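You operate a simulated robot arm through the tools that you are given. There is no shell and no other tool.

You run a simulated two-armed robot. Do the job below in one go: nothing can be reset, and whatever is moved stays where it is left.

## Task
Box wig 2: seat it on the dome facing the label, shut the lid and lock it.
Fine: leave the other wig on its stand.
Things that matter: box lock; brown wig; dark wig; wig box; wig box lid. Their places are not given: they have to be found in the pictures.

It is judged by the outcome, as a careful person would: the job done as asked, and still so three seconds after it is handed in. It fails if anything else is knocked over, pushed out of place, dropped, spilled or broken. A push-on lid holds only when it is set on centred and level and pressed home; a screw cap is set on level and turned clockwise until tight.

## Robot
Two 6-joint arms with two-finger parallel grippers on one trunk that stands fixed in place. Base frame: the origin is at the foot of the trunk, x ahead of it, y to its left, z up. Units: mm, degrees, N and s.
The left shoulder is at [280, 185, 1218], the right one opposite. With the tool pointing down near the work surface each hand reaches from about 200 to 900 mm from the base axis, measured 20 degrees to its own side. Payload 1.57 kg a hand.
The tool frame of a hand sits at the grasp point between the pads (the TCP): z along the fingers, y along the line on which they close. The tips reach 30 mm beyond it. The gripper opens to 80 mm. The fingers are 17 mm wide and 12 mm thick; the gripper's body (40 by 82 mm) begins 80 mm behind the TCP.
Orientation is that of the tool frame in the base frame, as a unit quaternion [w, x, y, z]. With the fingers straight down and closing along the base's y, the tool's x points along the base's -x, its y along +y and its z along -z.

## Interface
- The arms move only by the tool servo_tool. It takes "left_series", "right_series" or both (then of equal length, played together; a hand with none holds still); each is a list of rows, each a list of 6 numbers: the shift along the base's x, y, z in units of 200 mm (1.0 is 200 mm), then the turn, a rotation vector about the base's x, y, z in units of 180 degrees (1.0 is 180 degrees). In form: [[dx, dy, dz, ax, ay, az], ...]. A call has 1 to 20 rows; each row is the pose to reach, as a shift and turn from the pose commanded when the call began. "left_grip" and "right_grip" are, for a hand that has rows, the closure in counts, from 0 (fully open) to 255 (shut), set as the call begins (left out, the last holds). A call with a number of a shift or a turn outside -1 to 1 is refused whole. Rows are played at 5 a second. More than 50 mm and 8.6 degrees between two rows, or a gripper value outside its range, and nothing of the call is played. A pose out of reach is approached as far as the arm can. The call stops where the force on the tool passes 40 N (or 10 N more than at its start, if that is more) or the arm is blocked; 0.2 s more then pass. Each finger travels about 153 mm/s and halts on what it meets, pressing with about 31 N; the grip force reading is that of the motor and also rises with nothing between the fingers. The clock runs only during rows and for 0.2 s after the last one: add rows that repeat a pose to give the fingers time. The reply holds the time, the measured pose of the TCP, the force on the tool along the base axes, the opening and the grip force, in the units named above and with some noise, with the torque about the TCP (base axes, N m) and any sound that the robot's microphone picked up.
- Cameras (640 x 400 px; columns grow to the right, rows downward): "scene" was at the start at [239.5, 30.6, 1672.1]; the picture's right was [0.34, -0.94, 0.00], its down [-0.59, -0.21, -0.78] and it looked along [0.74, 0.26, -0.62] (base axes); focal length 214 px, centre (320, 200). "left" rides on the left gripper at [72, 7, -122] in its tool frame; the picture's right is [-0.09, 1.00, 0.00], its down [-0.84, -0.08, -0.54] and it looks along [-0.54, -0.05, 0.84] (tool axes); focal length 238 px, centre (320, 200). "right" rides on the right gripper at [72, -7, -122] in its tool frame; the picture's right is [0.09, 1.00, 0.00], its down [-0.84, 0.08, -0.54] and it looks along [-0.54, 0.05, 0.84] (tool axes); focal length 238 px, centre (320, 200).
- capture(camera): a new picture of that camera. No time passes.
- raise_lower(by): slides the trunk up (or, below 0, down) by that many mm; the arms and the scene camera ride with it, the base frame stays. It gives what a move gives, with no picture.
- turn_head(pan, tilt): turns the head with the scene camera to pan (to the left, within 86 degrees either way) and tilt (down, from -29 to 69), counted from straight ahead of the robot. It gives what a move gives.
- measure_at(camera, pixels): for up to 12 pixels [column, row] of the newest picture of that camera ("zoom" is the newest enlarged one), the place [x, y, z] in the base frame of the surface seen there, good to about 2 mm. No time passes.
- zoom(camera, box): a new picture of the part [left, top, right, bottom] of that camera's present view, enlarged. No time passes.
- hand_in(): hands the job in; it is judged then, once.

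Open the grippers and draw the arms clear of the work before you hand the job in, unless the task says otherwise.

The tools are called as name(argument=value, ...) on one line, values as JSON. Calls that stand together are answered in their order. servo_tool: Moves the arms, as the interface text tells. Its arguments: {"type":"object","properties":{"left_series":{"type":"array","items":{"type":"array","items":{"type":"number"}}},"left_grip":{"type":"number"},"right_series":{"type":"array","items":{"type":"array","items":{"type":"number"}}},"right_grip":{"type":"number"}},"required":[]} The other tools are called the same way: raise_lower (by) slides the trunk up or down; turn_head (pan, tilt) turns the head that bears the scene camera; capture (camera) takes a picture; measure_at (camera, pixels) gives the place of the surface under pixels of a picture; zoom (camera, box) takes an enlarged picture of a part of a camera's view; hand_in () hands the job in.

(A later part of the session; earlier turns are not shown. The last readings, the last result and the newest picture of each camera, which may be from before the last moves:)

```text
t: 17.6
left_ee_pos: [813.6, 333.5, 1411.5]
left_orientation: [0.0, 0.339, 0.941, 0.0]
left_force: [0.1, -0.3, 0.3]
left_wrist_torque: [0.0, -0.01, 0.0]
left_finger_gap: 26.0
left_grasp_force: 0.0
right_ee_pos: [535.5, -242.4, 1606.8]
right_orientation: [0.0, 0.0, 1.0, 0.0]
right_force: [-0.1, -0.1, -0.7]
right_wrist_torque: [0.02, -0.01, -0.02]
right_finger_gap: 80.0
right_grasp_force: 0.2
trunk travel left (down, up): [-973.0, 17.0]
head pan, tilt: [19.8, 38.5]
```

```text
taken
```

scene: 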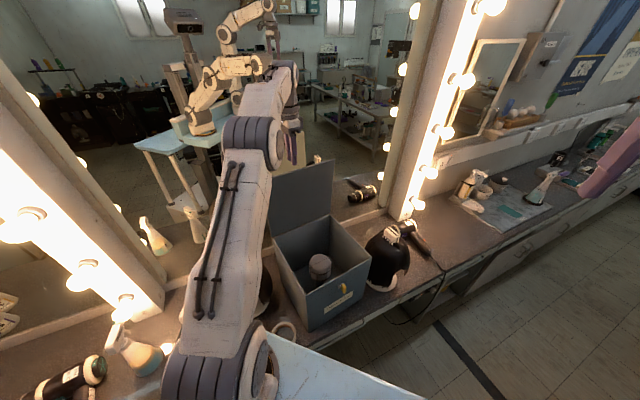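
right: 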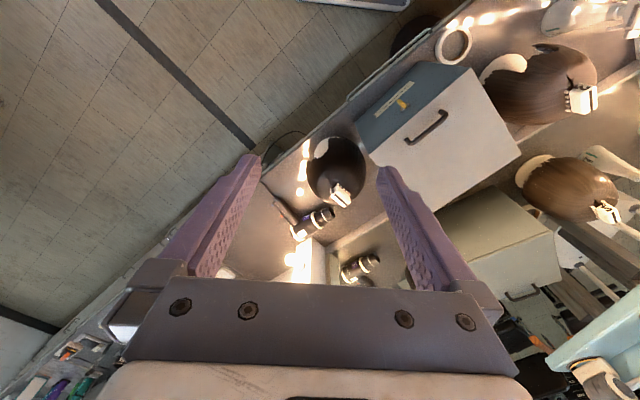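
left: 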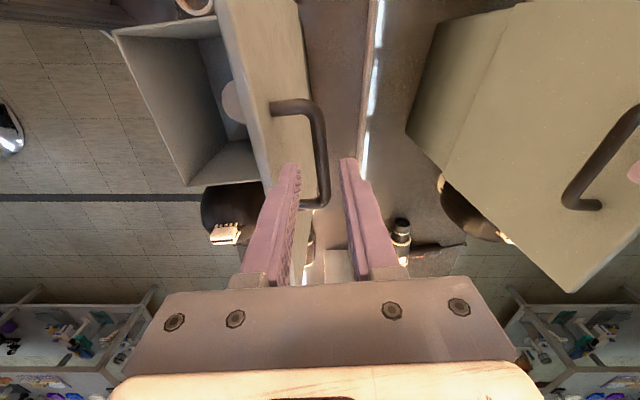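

The fingertips are at z≈1381, just above the lid's top edge at 1377. I raise the trunk its last 15 mm for clearance and then swing the left hand forward and left, turning towards the clip's yaw.

raise_lower(by=15)

servo_tool(left_series=[[-0.08, -0.06, 0.04, 0, 0, 0.03], [-0.22, -0.14, 0.08, 0, 0, 0.07], [-0.38, -0.22, 0.1, 0, 0, 0.11], [-0.55, -0.25, 0.1, 0, 0, 0.15], [-0.72, -0.18, 0.1, 0, 0, 0.19], [-0.85, -0.05, 0.1, 0, 0, 0.23], [-0.95, 0.1, 0.1, 0, 0, 0.27], [-1.0, 0.25, 0.08, 0, 0, 0.31], [-1.0, 0.4, 0.05, 0, 0, 0.35], [-1.0, 0.52, 0.0, 0, 0, 0.39], [-1.0, 0.613, -0.05, 0, 0, 0.4426], [-1.0, 0.613, -0.05, 0, 0, 0.4426]], left_grip=0)

capture(camera="left")

capture(camera="scene")

```text
t: 18.2
left_ee_pos: [814.0, 333.9, 1427.4]
left_orientation: [0.0, 0.34, 0.941, 0.0]
left_force: [0.4, -0.4, -0.5]
left_wrist_torque: [0.02, 0.02, -0.03]
left_finger_gap: 26.1
left_grasp_force: 0.1
right_ee_pos: [536.2, -241.6, 1622.1]
right_orientation: [0.001, 0.001, 1.0, 0.0]
right_force: [1.0, -0.2, -0.3]
right_wrist_torque: [-0.02, 0.01, -0.01]
right_finger_gap: 80.0
right_grasp_force: 0.1
trunk travel left (down, up): [-988.0, 2.0]
head pan, tilt: [19.8, 38.5]
```

```text
refused: row 11 steps farther than a row can; nothing moved
```

```text
taken
```

left: 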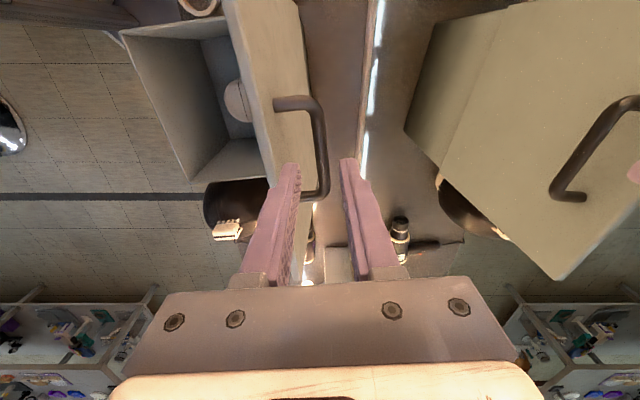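

```text
taken
```

scene: 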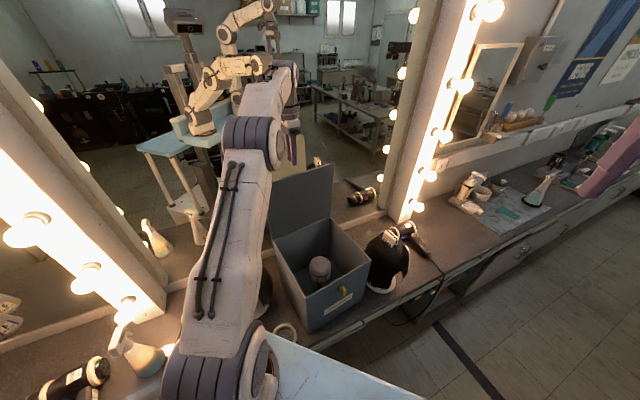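

Row 11 turned 9.5°, just over the limit, and the pictures show nothing moved. I send the same path again with the turns spread evenly.

servo_tool(left_series=[[-0.08, -0.06, 0.04, 0, 0, 0.03], [-0.22, -0.14, 0.08, 0, 0, 0.07], [-0.38, -0.22, 0.1, 0, 0, 0.11], [-0.55, -0.25, 0.1, 0, 0, 0.15], [-0.72, -0.18, 0.1, 0, 0, 0.19], [-0.85, -0.05, 0.1, 0, 0, 0.23], [-0.95, 0.1, 0.1, 0, 0, 0.27], [-1.0, 0.25, 0.08, 0, 0, 0.31], [-1.0, 0.4, 0.05, 0, 0, 0.355], [-1.0, 0.52, 0.0, 0, 0, 0.4], [-1.0, 0.613, -0.05, 0, 0, 0.4426], [-1.0, 0.613, -0.05, 0, 0, 0.4426]], left_grip=0)

capture(camera="left")

capture(camera="scene")

```text
t: 20.8
left_ee_pos: [613.1, 456.4, 1418.5]
left_orientation: [0.0, -0.343, 0.939, 0.001]
left_force: [-0.2, 0.4, 0.2]
left_wrist_torque: [-0.01, -0.01, 0.02]
left_finger_gap: 80.0
left_grasp_force: 0.1
right_ee_pos: [535.2, -242.1, 1621.3]
right_orientation: [-0.001, -0.001, 1.0, 0.0]
right_force: [-0.2, -0.6, -1.0]
right_wrist_torque: [-0.01, 0.02, -0.05]
right_finger_gap: 80.1
right_grasp_force: 0.0
trunk travel left (down, up): [-988.0, 2.0]
head pan, tilt: [19.8, 38.5]
```

```text
taken
```

left: 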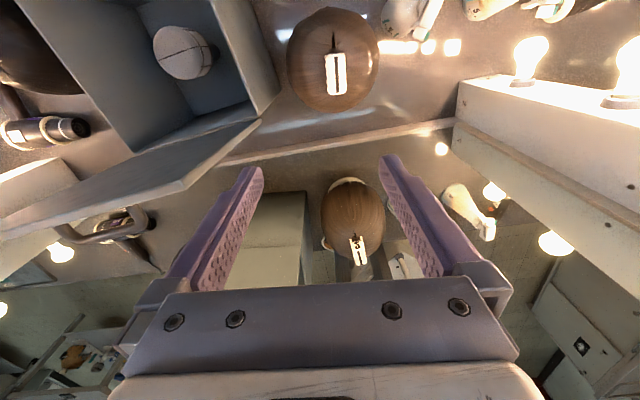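

```text
taken
```

scene: 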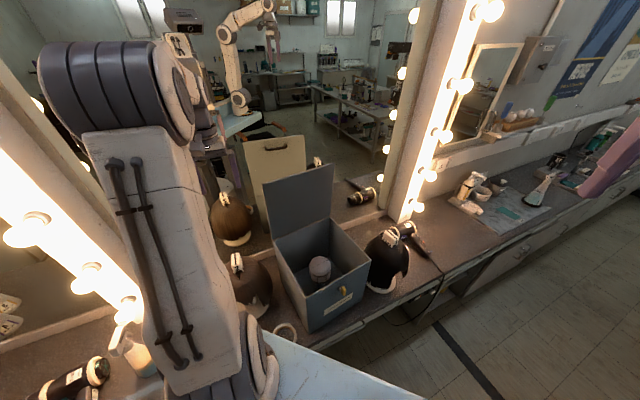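

The lid stands open by itself, the dome shows at (183,52) in the left view and (320,268) in the scene, and the wig lies just ahead of the hand. I zoom on the dome and measure it.

zoom(camera="left", box=[100, 0, 400, 130])

measure_at(camera="left", pixels=[[183, 52], [165, 30], [208, 35], [160, 65], [205, 70], [183, 28], [183, 76], [150, 130], [215, 100], [130, 75], [230, 30], [115, 10]])

zoom(camera="scene", box=[270, 220, 380, 330])

measure_at(camera="scene", pixels=[[320, 260], [320, 275], [310, 265], [330, 265], [313, 280], [328, 280], [300, 275], [340, 260], [345, 275], [320, 240], [315, 290]])

```text
2.13 times, centred on (250, 65) of left
```

zoom: 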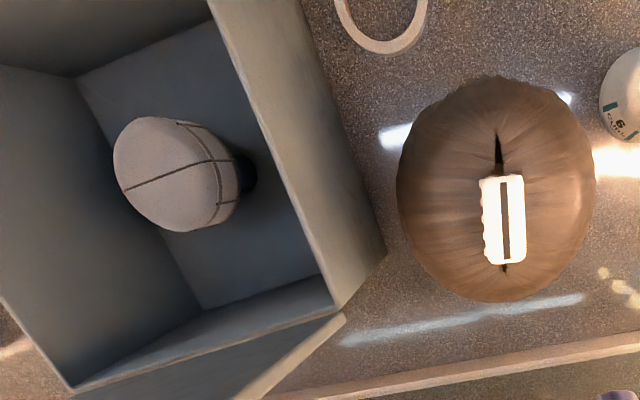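

```text
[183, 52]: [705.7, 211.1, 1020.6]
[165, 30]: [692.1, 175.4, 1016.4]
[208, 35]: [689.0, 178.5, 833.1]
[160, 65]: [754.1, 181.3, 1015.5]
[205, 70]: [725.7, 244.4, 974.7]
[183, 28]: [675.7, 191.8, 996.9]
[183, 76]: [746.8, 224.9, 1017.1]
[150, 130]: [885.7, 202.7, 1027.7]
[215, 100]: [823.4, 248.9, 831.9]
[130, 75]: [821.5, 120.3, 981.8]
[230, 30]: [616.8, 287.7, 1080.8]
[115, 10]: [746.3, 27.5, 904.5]
```

```text
3.64 times, centred on (325, 275) of scene
```

zoom: 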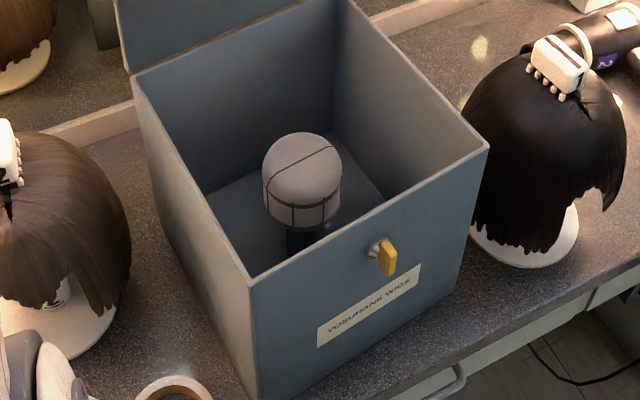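

```text
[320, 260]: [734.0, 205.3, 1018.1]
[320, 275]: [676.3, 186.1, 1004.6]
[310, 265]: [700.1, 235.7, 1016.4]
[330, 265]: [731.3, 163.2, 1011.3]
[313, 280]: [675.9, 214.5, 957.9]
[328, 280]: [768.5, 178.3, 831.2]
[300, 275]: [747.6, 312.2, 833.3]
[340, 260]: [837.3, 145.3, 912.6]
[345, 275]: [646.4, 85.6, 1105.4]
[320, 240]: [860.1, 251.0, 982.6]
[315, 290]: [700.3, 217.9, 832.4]
```

The dome's top is at z≈1020 with its centre near (713,199), about the middle of the box, and the floor is at 832. I zoom on the clip to refine its yaw and centre.

zoom(camera="left", box=[300, 35, 370, 105])

```text
5.71 times, centred on (335, 70) of left
```

zoom: 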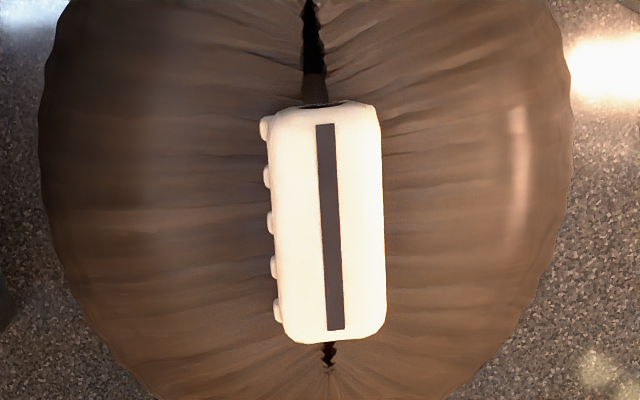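

measure_at(camera="zoom", pixels=[[326, 130], [335, 322], [275, 130], [285, 320], [370, 130], [382, 310], [310, 60], [330, 360], [313, 20], [326, 220]])

measure_at(camera="left", pixels=[[288, 50], [380, 50], [334, 10], [334, 106], [290, 80], [376, 75]])

```text
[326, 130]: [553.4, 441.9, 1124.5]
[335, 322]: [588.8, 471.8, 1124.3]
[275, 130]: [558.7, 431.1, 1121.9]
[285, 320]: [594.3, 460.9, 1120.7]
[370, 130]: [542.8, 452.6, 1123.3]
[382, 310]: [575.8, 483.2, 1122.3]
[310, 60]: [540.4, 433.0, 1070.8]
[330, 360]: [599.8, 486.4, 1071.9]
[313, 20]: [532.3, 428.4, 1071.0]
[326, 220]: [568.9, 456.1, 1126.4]
```

```text
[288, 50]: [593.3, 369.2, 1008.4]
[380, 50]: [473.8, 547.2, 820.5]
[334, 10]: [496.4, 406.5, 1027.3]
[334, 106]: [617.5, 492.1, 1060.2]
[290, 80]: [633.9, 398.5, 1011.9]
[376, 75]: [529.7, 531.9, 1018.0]
```

The clip's slot, edges and the hair parting all agree on a yaw of 40.4°, matching the tool, with the clip's centre at (569,456.5). I move over it and descend to z≈1219 first.

servo_tool(left_series=[[-0.08, 0.0, -0.15, 0, 0, 0], [-0.16, 0.0, -0.35, 0, 0, 0], [-0.22, 0.001, -0.58, 0, 0, 0], [-0.22, 0.001, -0.8, 0, 0, 0], [-0.22, 0.001, -1.0, 0, 0, 0.0022], [-0.22, 0.001, -1.0, 0, 0, 0.0022]], left_grip=0)

capture(camera="left")

measure_at(camera="left", pixels=[[320, 100], [320, 120], [320, 140]])

```text
t: 22.2
left_ee_pos: [568.8, 456.5, 1217.7]
left_orientation: [0.0, -0.345, 0.939, 0.0]
left_force: [0.0, 0.2, -0.5]
left_wrist_torque: [-0.02, 0.03, -0.01]
left_finger_gap: 80.0
left_grasp_force: 0.1
right_ee_pos: [534.8, -242.6, 1621.8]
right_orientation: [0.0, 0.0, 1.0, 0.0]
right_force: [0.6, 0.3, 0.2]
right_wrist_torque: [0.03, 0.02, 0.02]
right_finger_gap: 79.8
right_grasp_force: 0.0
trunk travel left (down, up): [-988.0, 2.0]
head pan, tilt: [19.8, 38.5]
```

```text
taken
```

left: 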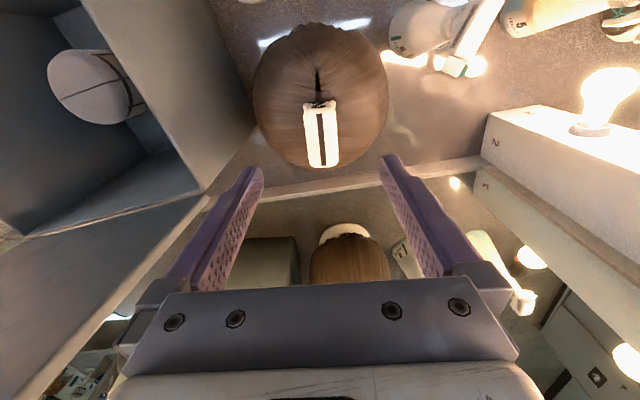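

```text
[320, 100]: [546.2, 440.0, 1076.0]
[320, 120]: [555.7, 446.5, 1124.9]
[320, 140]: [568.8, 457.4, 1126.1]
```

The clip is centred between the fingers at (320,135). I lower 88 mm so the tips come to about z 1100, beside the clip and above the hair.

servo_tool(left_series=[[0, 0, -0.15, 0, 0, 0], [0, 0, -0.3, 0, 0, 0], [0, 0, -0.4, 0, 0, 0], [0, 0, -0.443, 0, 0, 0], [0, 0, -0.443, 0, 0, 0]], left_grip=0)

capture(camera="left")

```text
t: 23.4
left_ee_pos: [570.0, 457.4, 1128.8]
left_orientation: [0.0, -0.345, 0.939, 0.0]
left_force: [-0.3, 0.1, 0.1]
left_wrist_torque: [0.01, 0.0, -0.02]
left_finger_gap: 79.6
left_grasp_force: 0.1
right_ee_pos: [535.4, -243.0, 1622.2]
right_orientation: [0.0, 0.0, 1.0, 0.0]
right_force: [0.4, 0.0, 0.1]
right_wrist_torque: [0.0, 0.0, -0.01]
right_finger_gap: 80.2
right_grasp_force: 0.0
trunk travel left (down, up): [-988.0, 2.0]
head pan, tilt: [19.8, 38.5]
```

```text
taken
```

left: 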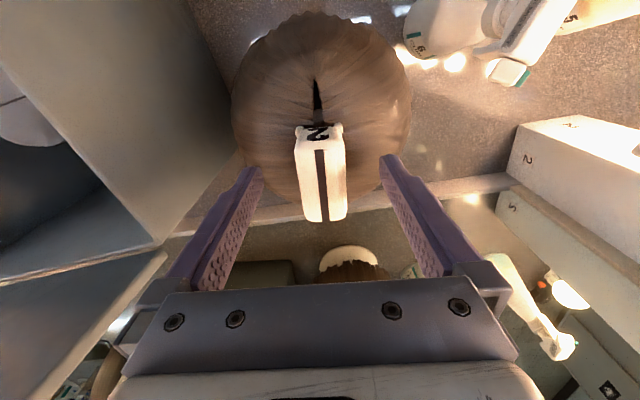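

The clip sits midway between the open fingers at (320,190). I close the left gripper on it.

servo_tool(left_series=[[0, 0, 0, 0, 0, 0], [0, 0, 0, 0, 0, 0], [0, 0, 0, 0, 0, 0], [0, 0, 0, 0, 0, 0]], left_grip=255)

capture(camera="left")

zoom(camera="scene", box=[190, 200, 300, 330])

```text
t: 24.4
left_ee_pos: [569.7, 457.0, 1127.7]
left_orientation: [0.0, -0.346, 0.938, 0.0]
left_force: [0.2, 0.6, -0.2]
left_wrist_torque: [-0.04, 0.02, 0.04]
left_finger_gap: 29.7
left_grasp_force: 31.2
right_ee_pos: [536.4, -243.3, 1621.2]
right_orientation: [0.0, 0.0, 1.0, -0.001]
right_force: [-0.5, -1.0, -0.1]
right_wrist_torque: [0.01, 0.02, 0.0]
right_finger_gap: 79.9
right_grasp_force: 0.0
trunk travel left (down, up): [-988.0, 2.0]
head pan, tilt: [19.8, 38.5]
```

```text
taken
```

left: 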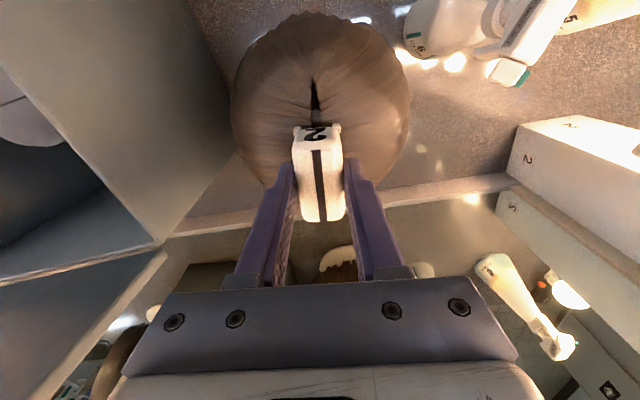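

```text
3.08 times, centred on (245, 265) of scene
```

zoom: 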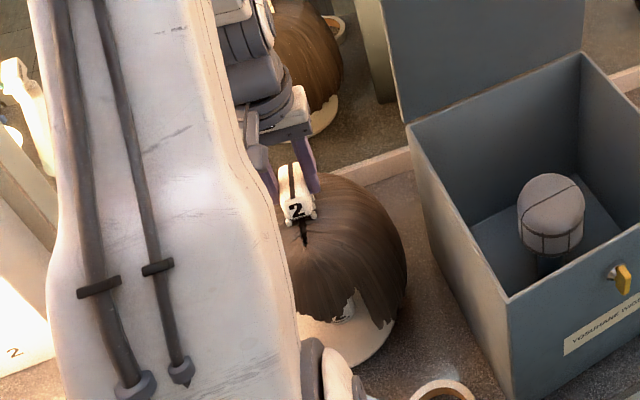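

The clip is held (gap 29.7 mm, 31 N). I lift straight up slowly 30 mm and check that the stand stays down.

servo_tool(left_series=[[0, 0, 0.03, 0, 0, 0], [0, 0, 0.06, 0, 0, 0], [0, 0, 0.1, 0, 0, 0], [0, 0, 0.15, 0, 0, 0], [0, 0, 0.15, 0, 0, 0]])

capture(camera="left")

zoom(camera="scene", box=[190, 200, 300, 330])

```text
t: 25.6
left_ee_pos: [569.7, 456.4, 1157.4]
left_orientation: [0.0, -0.345, 0.938, 0.0]
left_force: [0.3, -0.3, -0.3]
left_wrist_torque: [-0.05, 0.01, -0.03]
left_finger_gap: 0.0
left_grasp_force: 21.3
right_ee_pos: [535.3, -242.7, 1621.9]
right_orientation: [0.0, 0.0, 1.0, 0.0]
right_force: [0.6, 0.5, 0.0]
right_wrist_torque: [-0.01, -0.02, -0.02]
right_finger_gap: 80.3
right_grasp_force: 0.1
trunk travel left (down, up): [-988.0, 2.0]
head pan, tilt: [19.8, 38.5]
```

```text
taken
```

left: 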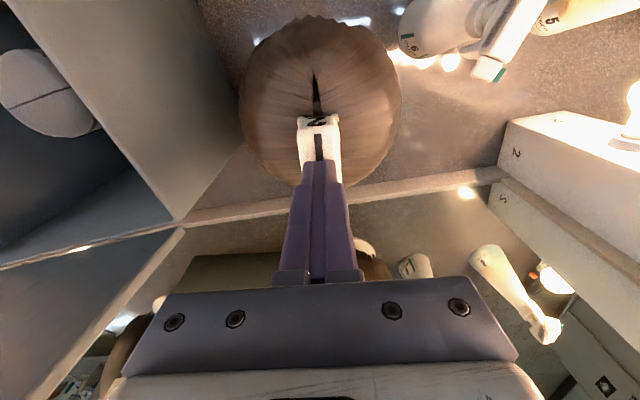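

```text
3.08 times, centred on (245, 265) of scene
```

zoom: 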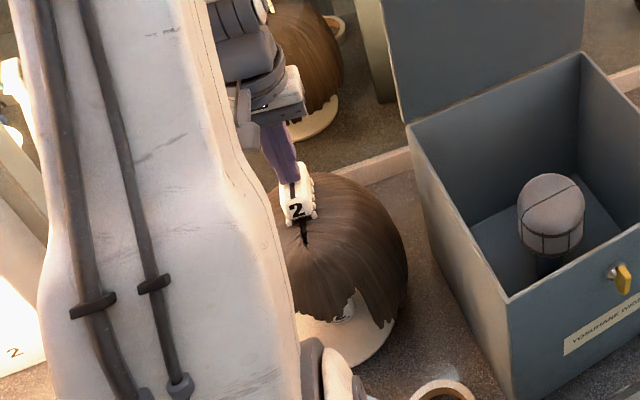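

The fingers slipped off: the gap reads 0 and the wig is still on its stand. The 29.7 mm gap matches the knobs at the clip's lower edge, so the tips had only caught their rounded tops; I open, rise a little and look at the clip's profile.

servo_tool(left_series=[[0, 0, 0.1, 0, 0, 0], [0, 0, 0.3, 0, 0, 0], [0, 0, 0.45, 0, 0, 0], [0, 0, 0.45, 0, 0, 0]], left_grip=0)

zoom(camera="left", box=[280, 70, 370, 180])

zoom(camera="scene", box=[375, 215, 425, 255])

zoom(camera="scene", box=[220, 240, 255, 290])

```text
t: 26.6
left_ee_pos: [569.1, 455.5, 1249.6]
left_orientation: [-0.001, -0.345, 0.938, 0.0]
left_force: [-0.2, 0.0, 0.5]
left_wrist_torque: [-0.01, 0.02, -0.02]
left_finger_gap: 80.2
left_grasp_force: 0.0
right_ee_pos: [535.4, -242.6, 1621.8]
right_orientation: [0.0, 0.001, 1.0, 0.0]
right_force: [0.3, 0.2, 0.1]
right_wrist_torque: [0.04, -0.01, -0.02]
right_finger_gap: 79.7
right_grasp_force: 0.1
trunk travel left (down, up): [-988.0, 2.0]
head pan, tilt: [19.8, 38.5]
```

```text
3.64 times, centred on (325, 125) of left
```

zoom: 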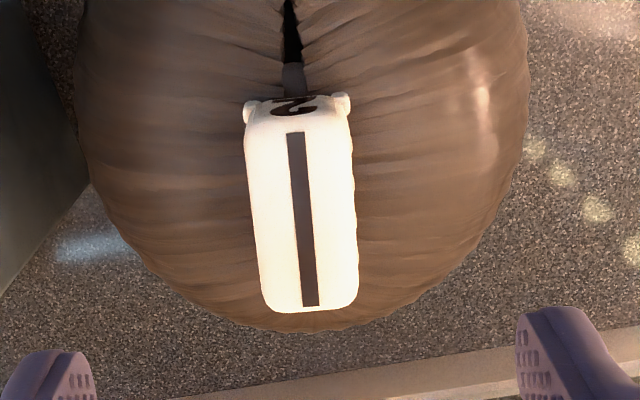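

```text
10.00 times, centred on (400, 235) of scene
```

zoom: 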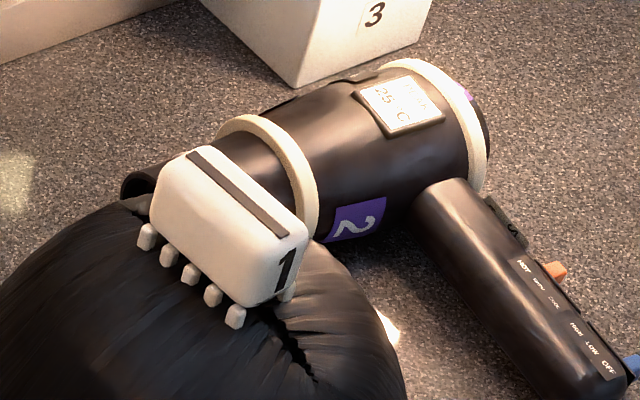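

```text
8.00 times, centred on (238, 265) of scene
```

zoom: 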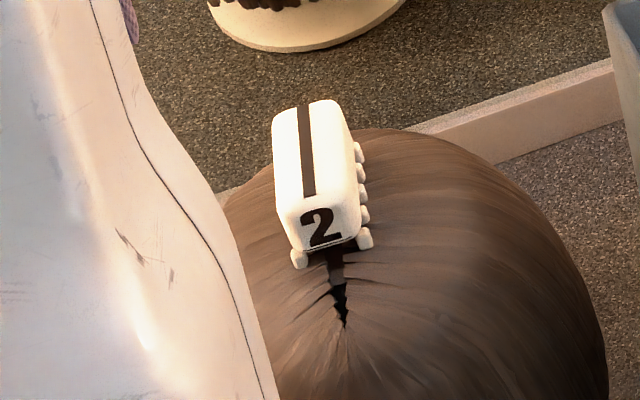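

The clip's smooth body lies above a row of knobs. I measure the knobs and the body's lower edge to choose a grip height.

measure_at(camera="zoom", pixels=[[365, 238], [363, 215], [361, 191], [359, 172], [357, 150], [298, 258], [352, 215], [350, 160], [320, 245], [290, 215], [345, 130], [300, 130]])

```text
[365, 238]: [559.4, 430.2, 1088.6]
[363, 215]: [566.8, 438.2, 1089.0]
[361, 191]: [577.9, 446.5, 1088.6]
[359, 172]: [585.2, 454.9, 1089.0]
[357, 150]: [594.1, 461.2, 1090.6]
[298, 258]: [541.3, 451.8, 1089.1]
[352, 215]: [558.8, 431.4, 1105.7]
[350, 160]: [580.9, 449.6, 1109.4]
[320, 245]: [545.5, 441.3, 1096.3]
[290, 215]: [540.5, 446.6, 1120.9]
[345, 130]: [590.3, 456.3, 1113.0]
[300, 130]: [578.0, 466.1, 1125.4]
```

The body and knobs are both about 28 mm wide, so the first grip was simply too shallow. I grip again 12 mm deeper, TCP z≈1116 with tips at 1086, still above the hair at about 1076.

servo_tool(left_series=[[0, 0, -0.2, 0, 0, 0], [0, 0, -0.4, 0, 0, 0], [0.0, 0.003, -0.55, 0, 0, 0], [0.0, 0.003, -0.63, 0, 0, 0], [0.0, 0.003, -0.665, 0, 0, 0], [0.0, 0.003, -0.665, 0, 0, 0]], left_grip=0)

capture(camera="left")

```text
t: 28.0
left_ee_pos: [569.6, 457.5, 1115.8]
left_orientation: [0.0, -0.345, 0.939, 0.0]
left_force: [0.8, -0.4, 0.1]
left_wrist_torque: [0.0, 0.01, 0.01]
left_finger_gap: 79.9
left_grasp_force: 0.0
right_ee_pos: [536.0, -243.6, 1622.2]
right_orientation: [0.0, 0.0, 1.0, 0.0]
right_force: [0.0, 0.0, 0.3]
right_wrist_torque: [0.01, 0.03, -0.01]
right_finger_gap: 80.2
right_grasp_force: 0.0
trunk travel left (down, up): [-988.0, 2.0]
head pan, tilt: [19.8, 38.5]
```

```text
taken
```

left: 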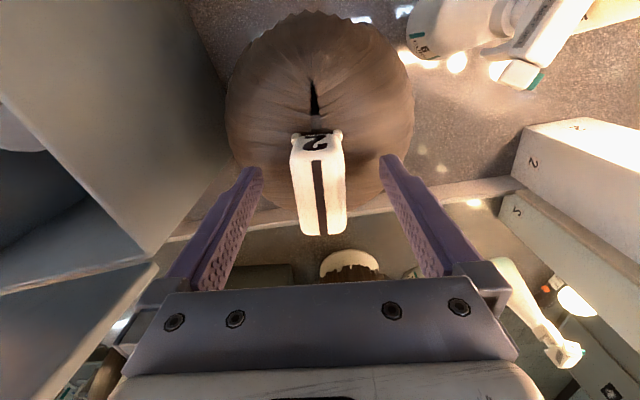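

The clip is deeper between the fingers now, at (319,190), with no contact force. I close and check the gap.

servo_tool(left_series=[[0, 0, 0, 0, 0, 0], [0, 0, 0, 0, 0, 0], [0, 0, 0, 0, 0, 0], [0, 0, 0, 0, 0, 0], [0, 0, 0, 0, 0, 0]], left_grip=255)

capture(camera="left")

```text
t: 29.2
left_ee_pos: [570.6, 456.1, 1115.3]
left_orientation: [0.0, -0.345, 0.939, 0.001]
left_force: [-0.1, 0.4, -0.3]
left_wrist_torque: [0.01, 0.02, 0.01]
left_finger_gap: 29.8
left_grasp_force: 30.9
right_ee_pos: [535.3, -242.0, 1622.2]
right_orientation: [0.0, 0.0, 1.0, -0.001]
right_force: [0.2, -0.4, -0.2]
right_wrist_torque: [0.0, 0.04, 0.0]
right_finger_gap: 80.1
right_grasp_force: 0.0
trunk travel left (down, up): [-988.0, 2.0]
head pan, tilt: [19.8, 38.5]
```

```text
taken
```

left: 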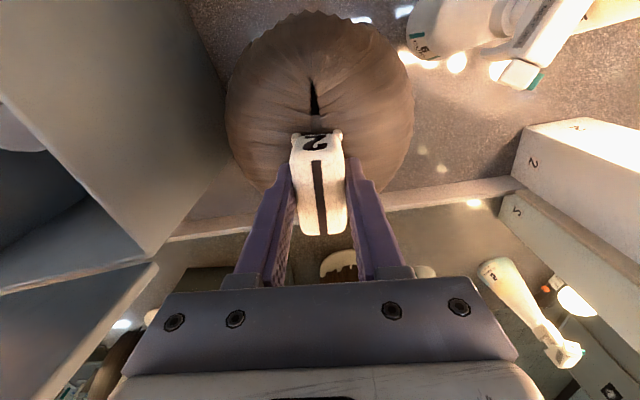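

The gap is again 29.8 mm. I lift only 6 mm slowly to see whether the wig comes along and what force it takes.

servo_tool(left_series=[[0, 0, 0.01, 0, 0, 0], [0, 0, 0.02, 0, 0, 0], [0, 0, 0.03, 0, 0, 0]])

capture(camera="left")

```text
t: 30.0
left_ee_pos: [568.5, 456.3, 1121.2]
left_orientation: [-0.001, -0.345, 0.939, 0.0]
left_force: [-0.2, 0.3, -2.1]
left_wrist_torque: [-0.02, -0.02, 0.01]
left_finger_gap: 29.9
left_grasp_force: 30.7
right_ee_pos: [535.5, -242.0, 1620.7]
right_orientation: [0.0, 0.0, 1.0, 0.0]
right_force: [-0.2, -0.3, 0.1]
right_wrist_torque: [0.01, -0.01, -0.03]
right_finger_gap: 80.1
right_grasp_force: 0.2
trunk travel left (down, up): [-988.0, 2.0]
head pan, tilt: [19.8, 38.5]
```

```text
taken
```

left: 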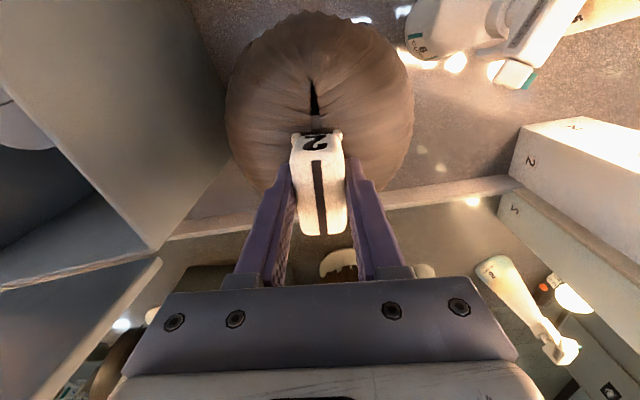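

The clip keeps its place in the fingers and the load is about 2 N, so the wig is lifting. I go on 40 mm gently and look.

servo_tool(left_series=[[0, 0, 0.03, 0, 0, 0], [0, 0, 0.06, 0, 0, 0], [0, 0, 0.1, 0, 0, 0], [0, 0, 0.15, 0, 0, 0], [0, 0, 0.2, 0, 0, 0], [0, 0, 0.2, 0, 0, 0]])

capture(camera="left")

zoom(camera="scene", box=[190, 200, 300, 330])

```text
t: 31.4
left_ee_pos: [569.5, 457.1, 1161.1]
left_orientation: [0.0, -0.345, 0.939, 0.0]
left_force: [-0.2, 0.9, -2.7]
left_wrist_torque: [0.01, -0.01, -0.02]
left_finger_gap: 29.9
left_grasp_force: 31.3
right_ee_pos: [535.9, -243.2, 1620.7]
right_orientation: [-0.001, 0.001, 1.0, 0.0]
right_force: [0.3, 0.3, 0.7]
right_wrist_torque: [0.01, 0.01, -0.01]
right_finger_gap: 80.2
right_grasp_force: 0.0
trunk travel left (down, up): [-988.0, 2.0]
head pan, tilt: [19.8, 38.5]
```

```text
taken
```

left: 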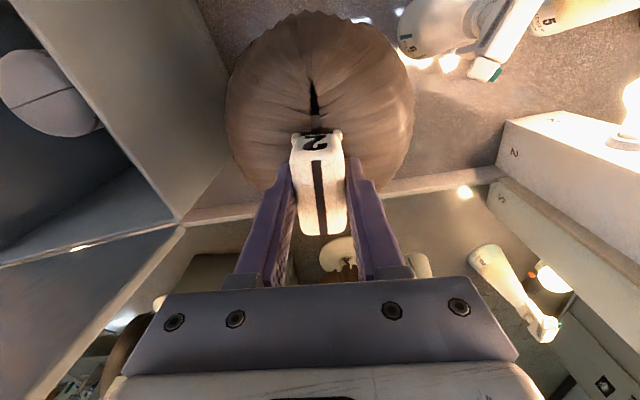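

```text
3.08 times, centred on (245, 265) of scene
```

zoom: 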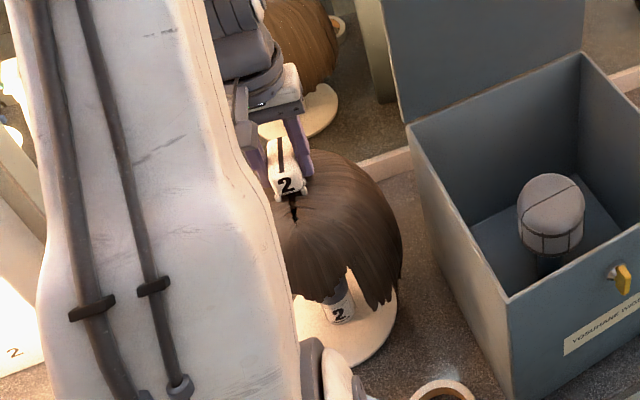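

The wig is rising evenly off its stand and the stand stays put. I lift another 196 mm straight up so the hem clears the stand and the box rim.

servo_tool(left_series=[[0, 0, 0.1, 0, 0, 0], [0, 0, 0.22, 0, 0, 0], [0, 0, 0.36, 0, 0, 0], [0, 0, 0.5, 0, 0, 0], [0, 0, 0.64, 0, 0, 0], [0, 0, 0.78, 0, 0, 0], [0, 0, 0.9, 0, 0, 0], [0, 0, 0.98, 0, 0, 0], [0, 0, 0.98, 0, 0, 0]])

capture(camera="left")

capture(camera="scene")

```text
t: 33.4
left_ee_pos: [568.3, 460.2, 1357.5]
left_orientation: [0.0, -0.346, 0.938, 0.0]
left_force: [0.0, 1.3, -1.8]
left_wrist_torque: [0.02, 0.01, 0.0]
left_finger_gap: 29.8
left_grasp_force: 31.0
right_ee_pos: [536.3, -243.2, 1621.3]
right_orientation: [0.0, -0.001, 1.0, 0.0]
right_force: [1.7, -0.4, -0.3]
right_wrist_torque: [0.0, -0.01, -0.02]
right_finger_gap: 79.6
right_grasp_force: 0.0
trunk travel left (down, up): [-988.0, 2.0]
head pan, tilt: [19.8, 38.5]
```

```text
taken
```

left: 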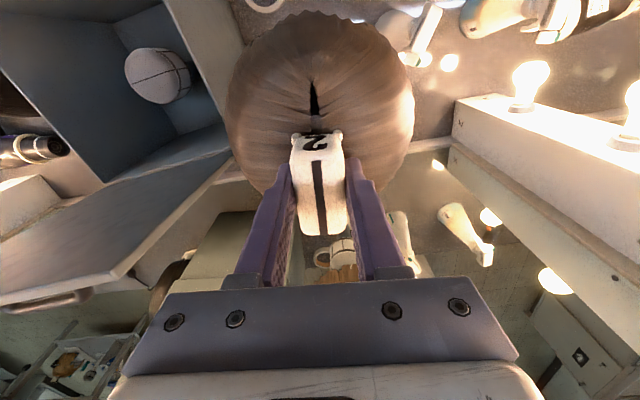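

```text
taken
```

scene: 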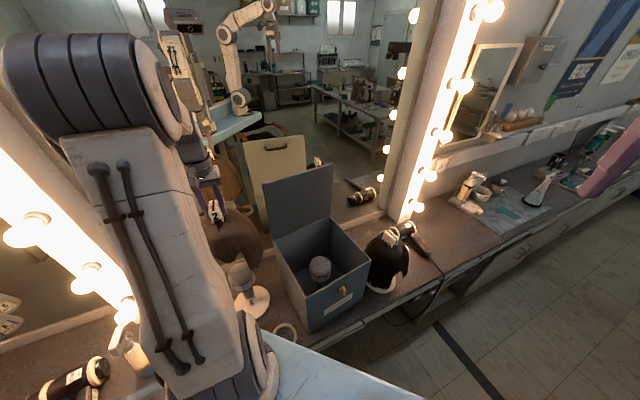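

The wig is off; the bare stand shows at (245,285). I zoom to check the hem's clearance and measure the stand's dome top and the wig's hem.

zoom(camera="scene", box=[190, 180, 310, 320])

measure_at(camera="zoom", pixels=[[240, 230], [265, 240], [235, 270], [280, 265], [255, 300], [290, 260], [330, 250], [310, 320], [300, 170], [340, 200], [270, 350], [305, 240]])

```text
2.86 times, centred on (250, 250) of scene
```

zoom: 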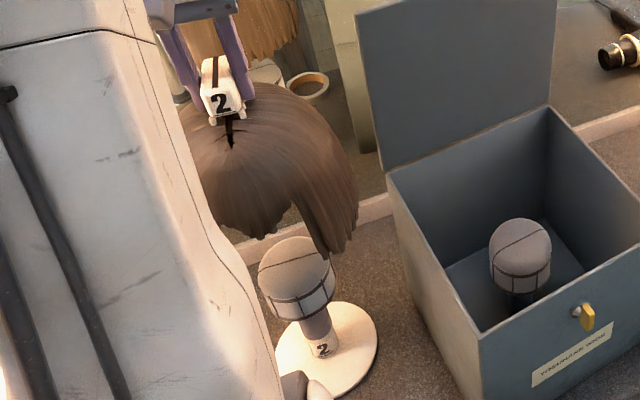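

```text
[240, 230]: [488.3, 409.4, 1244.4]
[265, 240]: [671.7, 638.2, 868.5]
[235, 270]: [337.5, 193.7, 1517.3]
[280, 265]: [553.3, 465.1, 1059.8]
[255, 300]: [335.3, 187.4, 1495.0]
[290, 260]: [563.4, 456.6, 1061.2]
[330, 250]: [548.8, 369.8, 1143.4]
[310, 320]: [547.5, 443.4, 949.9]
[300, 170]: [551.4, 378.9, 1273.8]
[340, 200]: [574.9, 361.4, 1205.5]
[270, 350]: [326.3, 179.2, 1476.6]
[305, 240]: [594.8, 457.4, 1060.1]
```

The stand's dome top is at z≈1060, against 1020 for the box's dome, so the seated TCP height in the box should be about 1116-40 = 1076. I measure both domes' outlines more finely to get their centres.

zoom(camera="scene", box=[230, 255, 265, 295])

measure_at(camera="zoom", pixels=[[250, 60], [350, 60], [400, 130], [250, 150], [200, 100], [300, 130], [330, 200], [400, 210], [420, 200], [250, 240], [300, 260], [360, 250]])

```text
10.00 times, centred on (248, 275) of scene
```

zoom: 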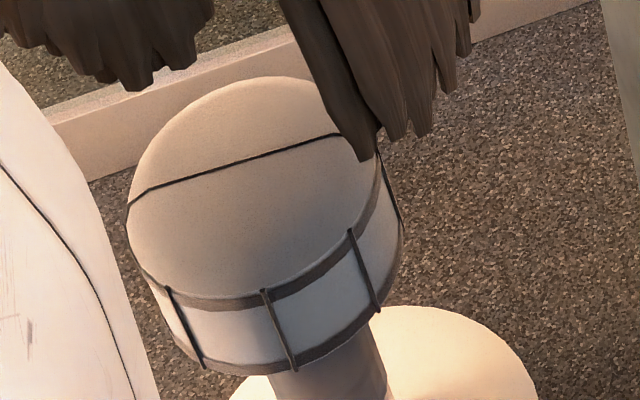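

```text
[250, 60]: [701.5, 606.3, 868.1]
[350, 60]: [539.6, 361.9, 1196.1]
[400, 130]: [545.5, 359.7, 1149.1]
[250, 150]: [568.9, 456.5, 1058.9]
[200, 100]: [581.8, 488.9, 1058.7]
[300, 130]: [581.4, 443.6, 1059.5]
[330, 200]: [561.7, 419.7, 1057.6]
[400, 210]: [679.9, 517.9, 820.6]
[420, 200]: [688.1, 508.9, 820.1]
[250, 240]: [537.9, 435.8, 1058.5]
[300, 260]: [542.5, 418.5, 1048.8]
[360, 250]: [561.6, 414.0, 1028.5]
```

I measure points along the band around the stand's dome in this zoom to fit its circle.

measure_at(camera="zoom", pixels=[[138, 262], [170, 293], [210, 303], [250, 303], [300, 290], [340, 262], [365, 225], [376, 195], [190, 340], [250, 348], [310, 340], [385, 270]])

zoom(camera="scene", box=[300, 250, 340, 290])

```text
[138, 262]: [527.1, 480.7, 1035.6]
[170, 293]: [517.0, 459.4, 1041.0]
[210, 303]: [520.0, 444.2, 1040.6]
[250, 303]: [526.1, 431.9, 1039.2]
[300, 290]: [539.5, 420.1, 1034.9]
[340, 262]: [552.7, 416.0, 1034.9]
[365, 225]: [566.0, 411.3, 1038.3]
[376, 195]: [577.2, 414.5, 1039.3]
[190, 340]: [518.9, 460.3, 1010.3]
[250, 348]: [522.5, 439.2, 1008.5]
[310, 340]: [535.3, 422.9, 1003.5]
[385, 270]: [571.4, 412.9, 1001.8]
```

```text
10.00 times, centred on (320, 270) of scene
```

zoom: 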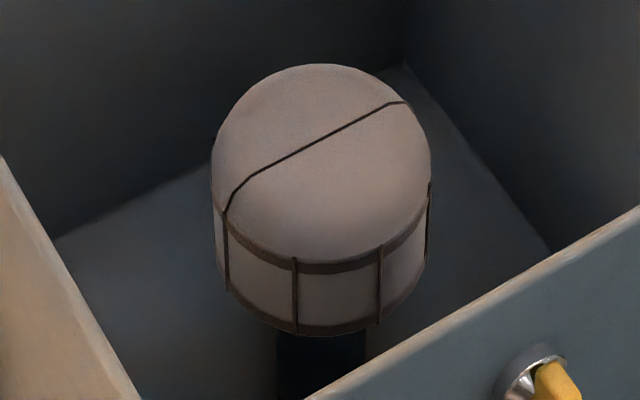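

I measure the box dome's band the same way in the newest zoom, so that any camera bias cancels between the two domes.

measure_at(camera="zoom", pixels=[[222, 222], [245, 248], [280, 263], [320, 268], [360, 262], [395, 243], [420, 215], [245, 300], [290, 325], [340, 328], [390, 308], [315, 150]])

measure_at(camera="scene", pixels=[[277, 247], [303, 318], [368, 262], [330, 219], [290, 283], [340, 286], [350, 240]])

```text
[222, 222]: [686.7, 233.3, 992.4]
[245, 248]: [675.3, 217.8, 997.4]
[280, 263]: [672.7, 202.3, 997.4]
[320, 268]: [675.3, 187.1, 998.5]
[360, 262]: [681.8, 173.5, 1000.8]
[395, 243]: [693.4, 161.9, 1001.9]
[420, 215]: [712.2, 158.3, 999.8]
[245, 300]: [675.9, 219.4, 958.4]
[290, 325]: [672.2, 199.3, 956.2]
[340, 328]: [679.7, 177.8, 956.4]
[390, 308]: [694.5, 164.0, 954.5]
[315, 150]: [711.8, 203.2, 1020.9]
```

```text
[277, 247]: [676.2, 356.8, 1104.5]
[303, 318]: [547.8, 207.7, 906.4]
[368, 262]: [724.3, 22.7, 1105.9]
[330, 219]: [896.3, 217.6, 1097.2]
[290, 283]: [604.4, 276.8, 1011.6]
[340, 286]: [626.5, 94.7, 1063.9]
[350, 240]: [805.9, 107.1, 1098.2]
```

From the scene view the box dome's centre is about (718,202), radius 45, and the stand's (565,459). I cross-check the box dome from the left camera, which looks from another side.

zoom(camera="left", box=[115, 35, 205, 115])

```text
5.00 times, centred on (160, 75) of left
```

zoom: 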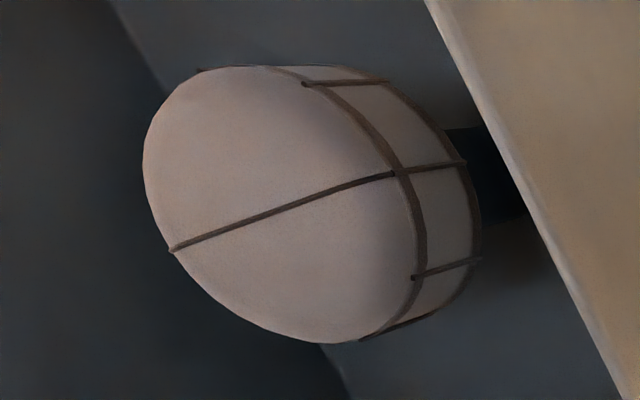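

measure_at(camera="zoom", pixels=[[306, 85], [340, 105], [370, 130], [398, 170], [413, 205], [419, 240], [415, 280], [395, 320], [464, 165], [472, 260], [430, 110], [290, 205]])

```text
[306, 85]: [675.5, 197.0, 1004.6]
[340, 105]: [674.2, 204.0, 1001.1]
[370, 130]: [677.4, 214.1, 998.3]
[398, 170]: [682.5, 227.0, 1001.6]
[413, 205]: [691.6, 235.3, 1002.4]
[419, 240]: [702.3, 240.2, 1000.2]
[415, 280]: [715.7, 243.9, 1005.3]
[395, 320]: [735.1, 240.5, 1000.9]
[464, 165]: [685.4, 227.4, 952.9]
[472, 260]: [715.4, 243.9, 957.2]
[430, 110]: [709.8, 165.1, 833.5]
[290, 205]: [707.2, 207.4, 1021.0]
```

Both views agree on a box dome centre of (717.5,201). The straight path would brush the open lid's left corner at (700,380), so I first carry the wig towards the robot's right in front of it, 15 mm higher.

servo_tool(left_series=[[0, 0, 0.05, 0, 0, 0], [0, -0.05, 0.075, 0, 0, 0], [0, -0.16, 0.075, 0, 0, 0], [0, -0.31, 0.075, 0, 0, 0], [0, -0.46, 0.075, 0, 0, 0.01], [0, -0.61, 0.075, 0, 0, 0.02], [0, -0.74, 0.075, 0, 0, 0.035], [0, -0.785, 0.075, 0, 0, 0.055], [0, -0.785, 0.075, 0, 0, 0.055]])

capture(camera="left")

capture(camera="scene")

```text
t: 35.4
left_ee_pos: [568.8, 299.4, 1371.3]
left_orientation: [0.0, -0.425, 0.905, 0.0]
left_force: [-0.1, 0.4, -2.0]
left_wrist_torque: [-0.02, -0.01, 0.04]
left_finger_gap: 30.0
left_grasp_force: 30.7
right_ee_pos: [534.5, -242.8, 1622.2]
right_orientation: [0.0, 0.0, 1.0, -0.001]
right_force: [0.0, 1.1, 0.5]
right_wrist_torque: [-0.03, -0.01, 0.04]
right_finger_gap: 80.0
right_grasp_force: 0.1
trunk travel left (down, up): [-988.0, 2.0]
head pan, tilt: [19.8, 38.5]
```

```text
taken
```

left: 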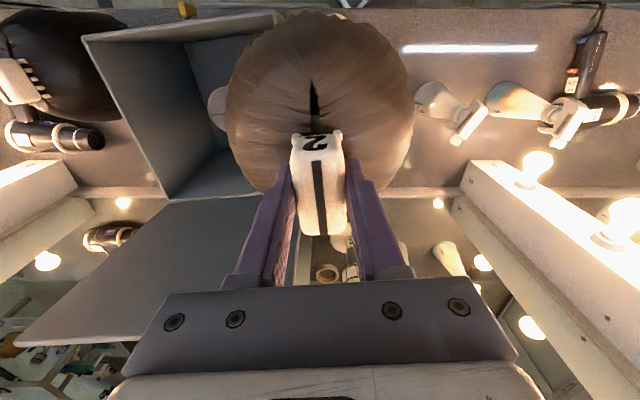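

```text
taken
```

scene: 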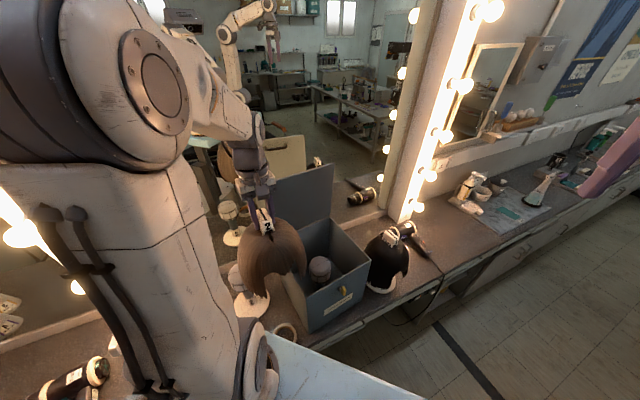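

The wig hangs level with its yaw now at 50.3°, and the hem clears the box rim. I carry it over the dome to (721,202).

servo_tool(left_series=[[0.06, -0.04, 0, 0, 0, 0], [0.18, -0.115, 0, 0, 0, 0], [0.31, -0.197, 0, 0, 0, 0], [0.44, -0.28, 0, 0, 0, 0], [0.57, -0.363, 0, 0, 0, 0], [0.69, -0.44, 0, 0, 0, 0], [0.762, -0.485, 0, 0, 0, 0], [0.762, -0.485, 0, 0, 0, 0]])

capture(camera="left")

zoom(camera="scene", box=[240, 150, 420, 330])

```text
t: 37.2
left_ee_pos: [719.2, 201.7, 1372.6]
left_orientation: [0.0, -0.425, 0.905, 0.0]
left_force: [-0.4, 0.0, -2.4]
left_wrist_torque: [-0.02, 0.01, -0.04]
left_finger_gap: 29.9
left_grasp_force: 30.8
right_ee_pos: [535.4, -243.0, 1621.1]
right_orientation: [0.0, 0.0, 1.0, 0.0]
right_force: [0.7, 0.6, 0.5]
right_wrist_torque: [0.01, 0.04, -0.05]
right_finger_gap: 80.2
right_grasp_force: 0.1
trunk travel left (down, up): [-988.0, 2.0]
head pan, tilt: [19.8, 38.5]
```

```text
taken
```

left: 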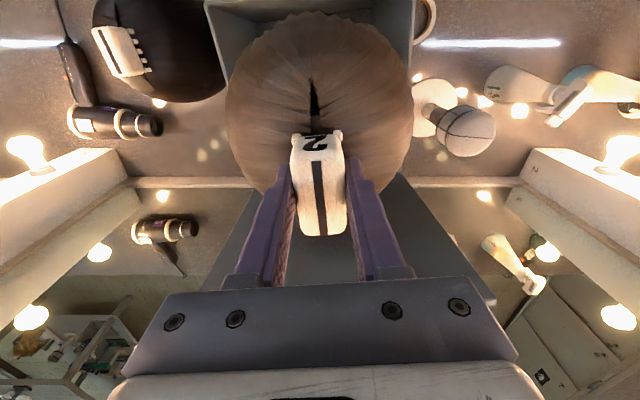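

```text
2.22 times, centred on (330, 240) of scene
```

zoom: 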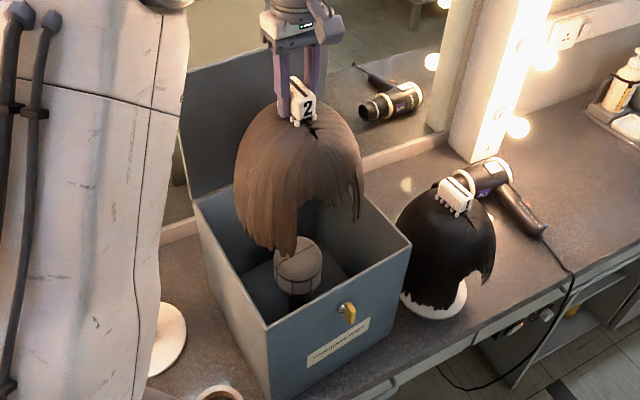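

The wig hangs over the dome with its fringe towards the labelled front. I lower 170 mm into the box and check.

servo_tool(left_series=[[0.005, 0.002, -0.08, 0, 0, 0], [0.008, 0.003, -0.2, 0, 0, 0], [0.008, 0.003, -0.33, 0, 0, 0], [0.008, 0.003, -0.46, 0, 0, 0], [0.008, 0.003, -0.6, 0, 0, 0], [0.008, 0.003, -0.73, 0, 0, 0], [0.008, 0.003, -0.85, 0, 0, 0], [0.008, 0.003, -0.85, 0, 0, 0]])

capture(camera="left")

zoom(camera="scene", box=[240, 170, 400, 330])

```text
t: 39.0
left_ee_pos: [722.3, 204.4, 1200.9]
left_orientation: [0.0, -0.425, 0.905, 0.001]
left_force: [0.2, -0.3, -2.6]
left_wrist_torque: [-0.02, 0.04, -0.01]
left_finger_gap: 29.7
left_grasp_force: 30.9
right_ee_pos: [535.8, -241.3, 1622.1]
right_orientation: [0.0, 0.0, 1.0, 0.0]
right_force: [0.2, -0.1, -0.6]
right_wrist_torque: [0.03, 0.04, 0.01]
right_finger_gap: 80.3
right_grasp_force: 0.1
trunk travel left (down, up): [-988.0, 2.0]
head pan, tilt: [19.8, 38.5]
```

```text
taken
```

left: 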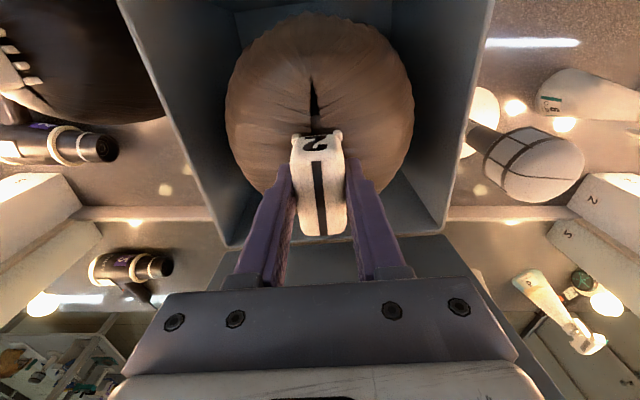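

```text
2.50 times, centred on (320, 250) of scene
```

zoom: 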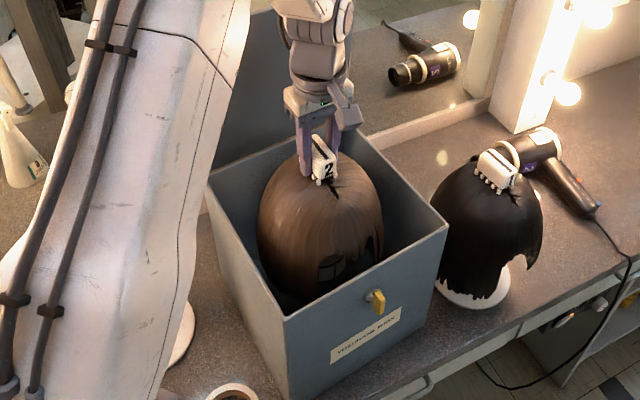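

The wig is inside the walls with even clearance and the load is unchanged. I lower another 108 mm more slowly, to just above the expected seat.

servo_tool(left_series=[[0, 0, -0.08, 0, 0, 0], [0, 0, -0.18, 0, 0, 0], [0, 0, -0.28, 0, 0, 0], [0, 0, -0.38, 0, 0, 0], [0, 0, -0.46, 0, 0, 0], [0, 0, -0.51, 0, 0, 0], [0, 0, -0.54, 0, 0, 0], [0, 0, -0.54, 0, 0, 0]])

capture(camera="left")

zoom(camera="scene", box=[240, 170, 400, 330])

```text
t: 40.8
left_ee_pos: [721.8, 202.8, 1094.1]
left_orientation: [-0.001, -0.425, 0.905, 0.0]
left_force: [0.7, 0.6, -3.3]
left_wrist_torque: [0.01, 0.0, 0.03]
left_finger_gap: 29.8
left_grasp_force: 30.9
right_ee_pos: [534.7, -241.0, 1621.4]
right_orientation: [0.0, 0.0, 1.0, 0.0]
right_force: [0.0, 0.4, -0.1]
right_wrist_torque: [0.0, 0.01, -0.01]
right_finger_gap: 80.1
right_grasp_force: 0.1
trunk travel left (down, up): [-988.0, 2.0]
head pan, tilt: [19.8, 38.5]
```

```text
taken
```

left: 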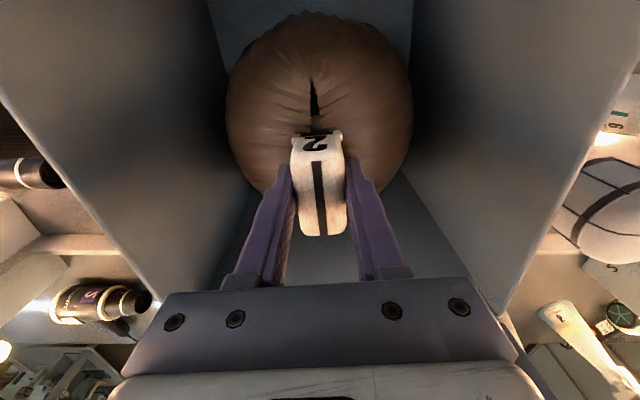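

```text
2.50 times, centred on (320, 250) of scene
```

zoom: 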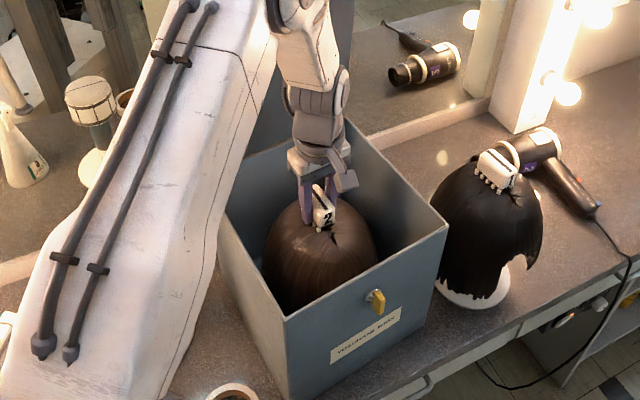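

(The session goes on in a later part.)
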